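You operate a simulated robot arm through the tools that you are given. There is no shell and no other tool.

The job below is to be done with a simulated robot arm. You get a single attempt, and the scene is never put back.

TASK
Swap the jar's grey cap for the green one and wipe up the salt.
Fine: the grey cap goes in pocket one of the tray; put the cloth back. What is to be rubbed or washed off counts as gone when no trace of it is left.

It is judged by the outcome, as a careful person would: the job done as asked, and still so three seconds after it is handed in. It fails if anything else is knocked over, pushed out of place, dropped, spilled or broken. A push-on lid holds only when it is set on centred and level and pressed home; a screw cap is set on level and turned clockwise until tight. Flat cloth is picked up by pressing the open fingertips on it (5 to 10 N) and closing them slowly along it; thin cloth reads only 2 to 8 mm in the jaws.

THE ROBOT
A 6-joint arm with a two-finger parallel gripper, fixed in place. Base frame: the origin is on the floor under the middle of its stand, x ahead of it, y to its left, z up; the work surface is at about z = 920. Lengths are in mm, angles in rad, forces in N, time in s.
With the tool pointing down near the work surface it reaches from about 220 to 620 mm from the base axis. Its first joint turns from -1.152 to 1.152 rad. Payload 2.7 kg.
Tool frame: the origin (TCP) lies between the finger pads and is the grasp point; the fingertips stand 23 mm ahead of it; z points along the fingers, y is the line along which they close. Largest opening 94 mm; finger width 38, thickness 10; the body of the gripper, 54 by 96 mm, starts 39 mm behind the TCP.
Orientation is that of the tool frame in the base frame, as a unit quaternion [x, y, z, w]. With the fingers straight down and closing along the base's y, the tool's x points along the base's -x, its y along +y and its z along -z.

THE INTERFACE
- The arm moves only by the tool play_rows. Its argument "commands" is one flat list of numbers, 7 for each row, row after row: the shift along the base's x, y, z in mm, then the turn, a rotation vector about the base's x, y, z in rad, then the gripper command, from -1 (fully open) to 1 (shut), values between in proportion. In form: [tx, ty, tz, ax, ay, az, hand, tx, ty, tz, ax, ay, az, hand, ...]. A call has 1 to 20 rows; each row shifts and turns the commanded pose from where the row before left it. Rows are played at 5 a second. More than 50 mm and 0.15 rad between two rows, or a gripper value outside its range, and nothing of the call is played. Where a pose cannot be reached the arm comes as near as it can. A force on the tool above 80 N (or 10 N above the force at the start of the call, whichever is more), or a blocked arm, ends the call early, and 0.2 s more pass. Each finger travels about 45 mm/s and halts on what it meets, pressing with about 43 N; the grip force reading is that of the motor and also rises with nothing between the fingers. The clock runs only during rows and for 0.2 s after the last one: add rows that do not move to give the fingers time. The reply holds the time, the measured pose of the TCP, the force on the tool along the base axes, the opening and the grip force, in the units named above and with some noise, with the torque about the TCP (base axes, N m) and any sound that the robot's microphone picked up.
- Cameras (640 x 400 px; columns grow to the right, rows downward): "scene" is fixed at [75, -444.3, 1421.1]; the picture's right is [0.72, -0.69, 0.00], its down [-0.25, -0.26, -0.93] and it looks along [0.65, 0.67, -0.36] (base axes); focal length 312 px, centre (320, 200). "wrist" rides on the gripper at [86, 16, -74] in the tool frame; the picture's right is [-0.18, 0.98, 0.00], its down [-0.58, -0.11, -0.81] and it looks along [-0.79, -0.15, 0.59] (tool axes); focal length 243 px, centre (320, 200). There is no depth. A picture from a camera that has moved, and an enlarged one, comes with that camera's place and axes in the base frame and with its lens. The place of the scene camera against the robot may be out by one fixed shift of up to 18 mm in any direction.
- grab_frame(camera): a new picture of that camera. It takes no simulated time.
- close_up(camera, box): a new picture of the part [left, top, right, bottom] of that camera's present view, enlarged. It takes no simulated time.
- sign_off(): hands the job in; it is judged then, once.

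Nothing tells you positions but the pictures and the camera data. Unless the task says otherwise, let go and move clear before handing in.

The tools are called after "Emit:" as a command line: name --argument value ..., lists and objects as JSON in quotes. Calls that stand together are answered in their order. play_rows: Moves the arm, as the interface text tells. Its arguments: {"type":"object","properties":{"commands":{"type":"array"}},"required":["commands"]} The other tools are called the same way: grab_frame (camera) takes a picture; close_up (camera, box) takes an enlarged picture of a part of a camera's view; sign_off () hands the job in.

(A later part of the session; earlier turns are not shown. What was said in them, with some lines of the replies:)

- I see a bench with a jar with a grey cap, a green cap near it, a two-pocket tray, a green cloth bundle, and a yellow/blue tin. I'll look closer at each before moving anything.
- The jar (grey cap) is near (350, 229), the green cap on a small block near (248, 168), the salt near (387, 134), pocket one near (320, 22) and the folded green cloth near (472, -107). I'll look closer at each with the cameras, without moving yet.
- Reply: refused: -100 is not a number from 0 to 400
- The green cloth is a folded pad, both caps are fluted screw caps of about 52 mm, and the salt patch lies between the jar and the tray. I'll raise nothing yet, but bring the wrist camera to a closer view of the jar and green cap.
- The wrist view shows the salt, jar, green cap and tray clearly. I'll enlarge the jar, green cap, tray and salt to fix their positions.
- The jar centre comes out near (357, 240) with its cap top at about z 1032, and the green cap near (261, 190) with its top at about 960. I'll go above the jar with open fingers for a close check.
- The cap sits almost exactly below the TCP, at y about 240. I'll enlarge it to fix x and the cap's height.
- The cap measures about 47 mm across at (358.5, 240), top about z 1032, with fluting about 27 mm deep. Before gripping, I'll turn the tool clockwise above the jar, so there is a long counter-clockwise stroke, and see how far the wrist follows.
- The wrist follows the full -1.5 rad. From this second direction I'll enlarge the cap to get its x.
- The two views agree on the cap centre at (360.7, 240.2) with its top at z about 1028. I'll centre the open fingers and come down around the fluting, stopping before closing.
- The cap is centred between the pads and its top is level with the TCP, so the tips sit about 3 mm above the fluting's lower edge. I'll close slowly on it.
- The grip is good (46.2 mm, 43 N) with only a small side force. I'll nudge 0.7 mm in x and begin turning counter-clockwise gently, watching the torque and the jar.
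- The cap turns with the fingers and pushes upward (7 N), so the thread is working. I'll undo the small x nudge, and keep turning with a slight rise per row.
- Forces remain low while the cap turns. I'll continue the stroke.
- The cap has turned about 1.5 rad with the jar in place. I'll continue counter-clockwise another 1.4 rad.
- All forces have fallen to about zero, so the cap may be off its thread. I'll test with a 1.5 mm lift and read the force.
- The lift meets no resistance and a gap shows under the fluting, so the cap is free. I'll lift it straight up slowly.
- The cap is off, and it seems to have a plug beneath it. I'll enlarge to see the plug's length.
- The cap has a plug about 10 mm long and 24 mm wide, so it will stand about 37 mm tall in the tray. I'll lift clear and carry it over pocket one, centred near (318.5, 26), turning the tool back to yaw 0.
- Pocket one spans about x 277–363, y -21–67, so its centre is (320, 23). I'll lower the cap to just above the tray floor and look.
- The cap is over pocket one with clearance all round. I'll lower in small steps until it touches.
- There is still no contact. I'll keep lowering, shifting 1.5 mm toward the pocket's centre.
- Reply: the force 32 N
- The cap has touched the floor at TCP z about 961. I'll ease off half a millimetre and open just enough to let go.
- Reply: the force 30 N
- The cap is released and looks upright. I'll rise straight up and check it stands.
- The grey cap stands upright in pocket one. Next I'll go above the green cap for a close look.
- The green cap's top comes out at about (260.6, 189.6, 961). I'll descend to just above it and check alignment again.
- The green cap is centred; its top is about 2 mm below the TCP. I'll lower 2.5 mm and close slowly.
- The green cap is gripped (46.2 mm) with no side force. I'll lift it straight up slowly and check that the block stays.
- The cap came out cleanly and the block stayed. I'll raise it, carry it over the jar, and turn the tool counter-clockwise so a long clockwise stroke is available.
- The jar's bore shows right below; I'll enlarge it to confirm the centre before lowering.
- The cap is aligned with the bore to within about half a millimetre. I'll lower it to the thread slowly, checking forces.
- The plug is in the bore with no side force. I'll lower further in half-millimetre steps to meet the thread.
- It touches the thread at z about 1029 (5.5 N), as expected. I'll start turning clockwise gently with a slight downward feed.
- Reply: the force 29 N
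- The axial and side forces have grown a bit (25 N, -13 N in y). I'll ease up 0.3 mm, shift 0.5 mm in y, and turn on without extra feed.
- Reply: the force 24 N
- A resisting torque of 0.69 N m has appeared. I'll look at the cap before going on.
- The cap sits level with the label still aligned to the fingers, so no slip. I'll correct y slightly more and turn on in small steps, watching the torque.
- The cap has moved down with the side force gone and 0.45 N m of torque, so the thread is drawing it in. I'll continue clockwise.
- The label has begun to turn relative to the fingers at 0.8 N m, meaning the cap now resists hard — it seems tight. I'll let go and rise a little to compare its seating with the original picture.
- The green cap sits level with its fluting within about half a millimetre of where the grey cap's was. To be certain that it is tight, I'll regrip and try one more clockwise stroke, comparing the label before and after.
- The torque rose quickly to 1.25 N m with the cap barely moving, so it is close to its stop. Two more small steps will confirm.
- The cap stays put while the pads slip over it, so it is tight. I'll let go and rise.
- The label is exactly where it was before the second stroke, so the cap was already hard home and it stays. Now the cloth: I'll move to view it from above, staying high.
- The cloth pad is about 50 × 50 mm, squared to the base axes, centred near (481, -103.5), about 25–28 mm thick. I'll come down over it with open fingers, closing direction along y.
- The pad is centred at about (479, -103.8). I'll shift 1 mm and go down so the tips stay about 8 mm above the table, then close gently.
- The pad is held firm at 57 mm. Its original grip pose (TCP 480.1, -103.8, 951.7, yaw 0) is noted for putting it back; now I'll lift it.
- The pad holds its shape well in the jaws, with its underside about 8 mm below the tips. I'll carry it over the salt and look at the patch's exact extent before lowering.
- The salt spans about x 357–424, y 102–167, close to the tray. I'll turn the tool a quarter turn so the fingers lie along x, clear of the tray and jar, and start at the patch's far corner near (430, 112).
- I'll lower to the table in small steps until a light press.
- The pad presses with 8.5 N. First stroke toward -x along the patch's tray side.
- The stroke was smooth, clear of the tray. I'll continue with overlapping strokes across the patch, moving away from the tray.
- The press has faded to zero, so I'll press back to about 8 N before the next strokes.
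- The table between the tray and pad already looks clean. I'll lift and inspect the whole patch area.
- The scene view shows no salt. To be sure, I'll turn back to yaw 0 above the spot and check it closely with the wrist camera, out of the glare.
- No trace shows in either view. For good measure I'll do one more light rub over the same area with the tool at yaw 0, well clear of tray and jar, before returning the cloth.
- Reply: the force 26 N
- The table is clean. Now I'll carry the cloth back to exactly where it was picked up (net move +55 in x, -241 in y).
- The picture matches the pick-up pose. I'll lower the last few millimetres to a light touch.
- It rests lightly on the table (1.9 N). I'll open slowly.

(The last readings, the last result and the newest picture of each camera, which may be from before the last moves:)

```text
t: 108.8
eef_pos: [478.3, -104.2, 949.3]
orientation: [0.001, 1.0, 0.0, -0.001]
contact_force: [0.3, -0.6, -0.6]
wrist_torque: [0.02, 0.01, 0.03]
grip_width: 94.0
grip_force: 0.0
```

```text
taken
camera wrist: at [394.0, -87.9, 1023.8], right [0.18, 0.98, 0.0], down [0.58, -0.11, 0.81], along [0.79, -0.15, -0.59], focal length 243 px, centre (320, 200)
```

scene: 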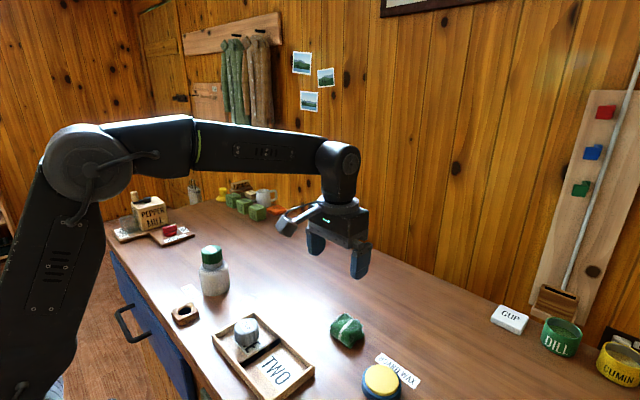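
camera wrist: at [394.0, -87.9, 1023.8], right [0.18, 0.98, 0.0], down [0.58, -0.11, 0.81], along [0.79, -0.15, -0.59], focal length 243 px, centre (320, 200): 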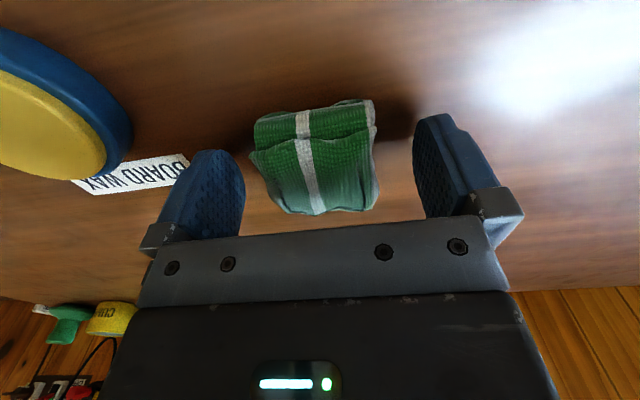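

The cloth is released and both fingers are clear of it. I'll rise straight up, then check everything against the first pictures.

Emit:
play_rows --commands '[0, 0, 10, 0, 0, 0, -1, 0, 0, 20, 0, 0, 0, -1, 0, 0, 30, 0, 0, 0, -1, 0, 0, 40, 0, 0, 0, -1, -10, 0, 40, 0, 0, 0, -1, -20, 10, 40, 0, 0, 0, -1, -20, 20, 40, 0, 0, 0, -1, -20, 20, 30, 0, 0, 0, -1, 0, 0, 0, 0, 0, 0, -1]'

Emit:
grab_frame --camera "scene"

Emit:
close_up --camera "scene" --box '[320, 305, 380, 355]'

Emit:
close_up --camera "wrist" --box '[0, 0, 640, 100]'

Emit:
close_up --camera "scene" --box '[160, 230, 320, 400]'

Emit:
close_up --camera "scene" --box '[190, 235, 240, 300]'

```text
t: 110.8
eef_pos: [410.6, -52.4, 1197.9]
orientation: [0.0, 1.0, 0.001, 0.0]
contact_force: [0.5, -0.1, 0.4]
wrist_torque: [0.03, -0.01, 0.01]
grip_width: 93.9
grip_force: 0.0
```

```text
taken
```

scene: 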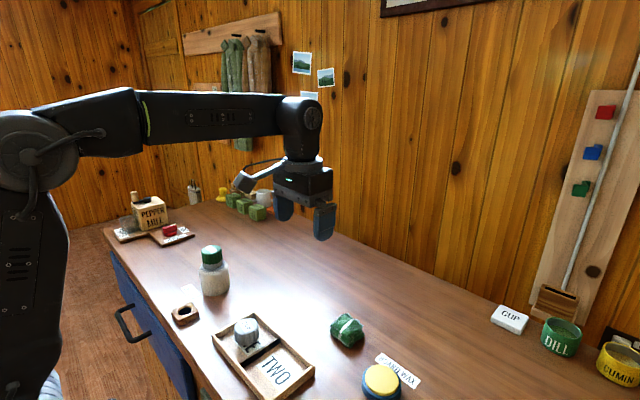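

```text
8.00 times, centred on (350, 330) of scene
camera zoom: at [75.0, -444.3, 1421.1], right [0.72, -0.69, 0.0], down [-0.25, -0.26, -0.93], along [0.65, 0.67, -0.36], focal length 2497 px, centre (80, -840)
```

zoom: 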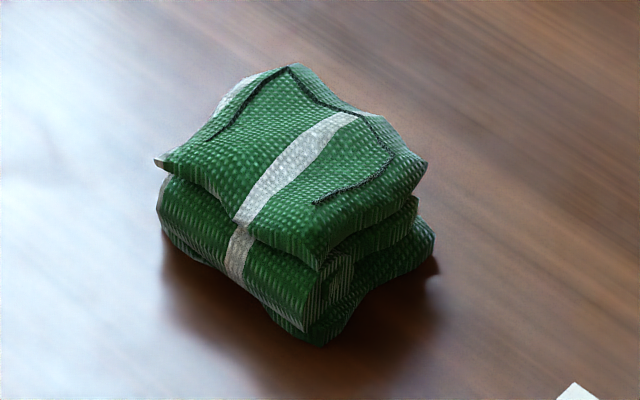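

```text
1.00 times, centred on (320, 50) of wrist (not enlarged: the box is as wide or as high as the picture)
camera zoom: at [324.2, -37.0, 1273.6], right [0.18, 0.98, 0.0], down [0.58, -0.11, 0.81], along [0.79, -0.15, -0.59], focal length 243 px, centre (320, 350)
```

zoom: 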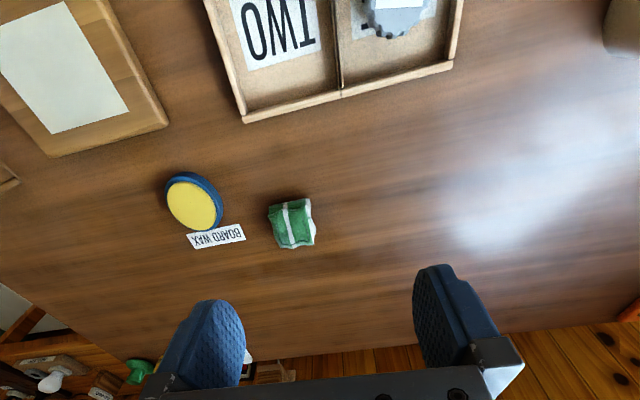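

```text
2.35 times, centred on (240, 315) of scene
camera zoom: at [75.0, -444.3, 1421.1], right [0.72, -0.69, 0.0], down [-0.25, -0.26, -0.93], along [0.65, 0.67, -0.36], focal length 734 px, centre (508, -71)
```

zoom: 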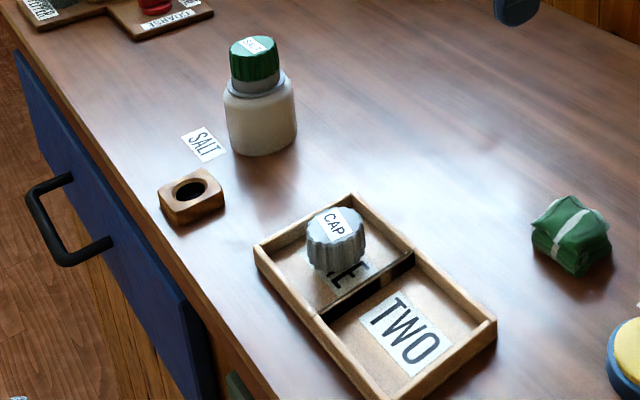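

```text
6.15 times, centred on (215, 268) of scene
camera zoom: at [75.0, -444.3, 1421.1], right [0.72, -0.69, 0.0], down [-0.25, -0.26, -0.93], along [0.65, 0.67, -0.36], focal length 1921 px, centre (966, -215)
```

zoom: 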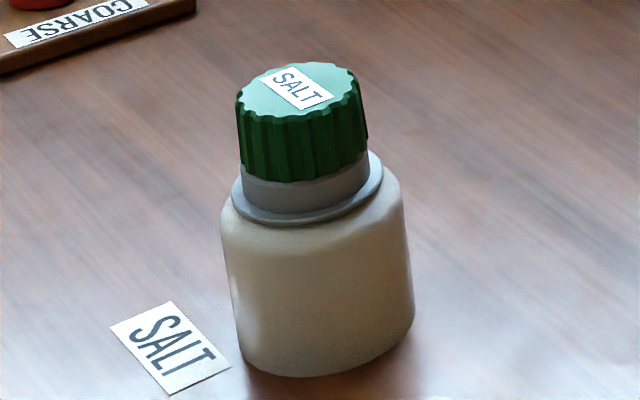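

The cloth is back within a millimetre of its original place, the jar hasn't moved and the grey cap stands in pocket one. One last unobstructed look at the wiped area with the wrist camera before handing in.

Emit:
play_rows --commands '[-14, 36, 0, 0, 0, 0, -1, -14, 36, 0, 0, 0, 0, -1, -14, 36, 0, 0, 0, 0, -1, -14, 36, 0, 0, 0, 0, -1, -14, 36, 0, 0, 0, 0, -1, 0, 0, 0, 0, 0, 0, -1]'

Emit:
close_up --camera "wrist" --box '[0, 0, 640, 100]'

Emit:
close_up --camera "wrist" --box '[230, 0, 430, 125]'

```text
t: 112.2
eef_pos: [339.3, 126.4, 1198.0]
orientation: [0.0, 1.0, 0.001, 0.0]
contact_force: [0.1, 0.5, -0.3]
wrist_torque: [-0.02, 0.01, -0.02]
grip_width: 94.1
grip_force: 0.0
```

```text
1.00 times, centred on (320, 50) of wrist (not enlarged: the box is as wide or as high as the picture)
camera zoom: at [253.4, 141.8, 1272.7], right [0.18, 0.98, 0.0], down [0.58, -0.11, 0.81], along [0.79, -0.15, -0.59], focal length 243 px, centre (320, 350)
```

zoom: 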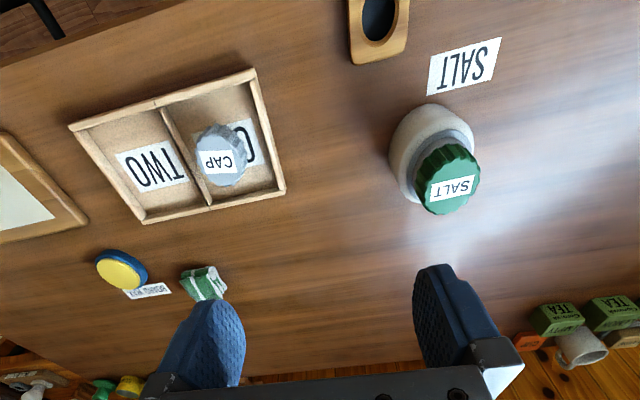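

```text
3.20 times, centred on (330, 62) of wrist
camera zoom: at [253.4, 141.8, 1272.7], right [0.18, 0.98, 0.0], down [0.58, -0.11, 0.81], along [0.79, -0.15, -0.59], focal length 776 px, centre (288, 640)
```

zoom: 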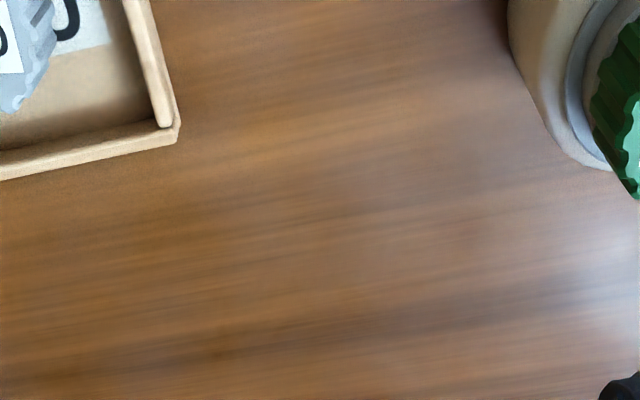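

The wiped area is clear, with no salt left between the tray and the jar. The green cap is tight and level on the jar, the grey cap is in pocket one, the cloth is back in place and the arm is clear, so I'm handing in.

Emit:
sign_off

```text
The job is handed in.
```

I swapped the caps and wiped up the salt, and the job is handed in.

- **Green cap:** it is screwed onto the jar, level and tight. A second clockwise turn at about 1.25 N·m only made the pads slip, and the cap did not move.
- **Grey cap:** it is standing upright in pocket one of the tray.
- **Salt:** no trace showed from the wrist or scene camera after two rounds of wiping.
- **Cloth:** it is back where it was picked up, within about a millimetre by the scene camera.

The jar did not move from its place. The empty wooden block that held the green cap is still where it was. Nothing was knocked over or spilled, and the arm finished clear of everything with its fingers open.
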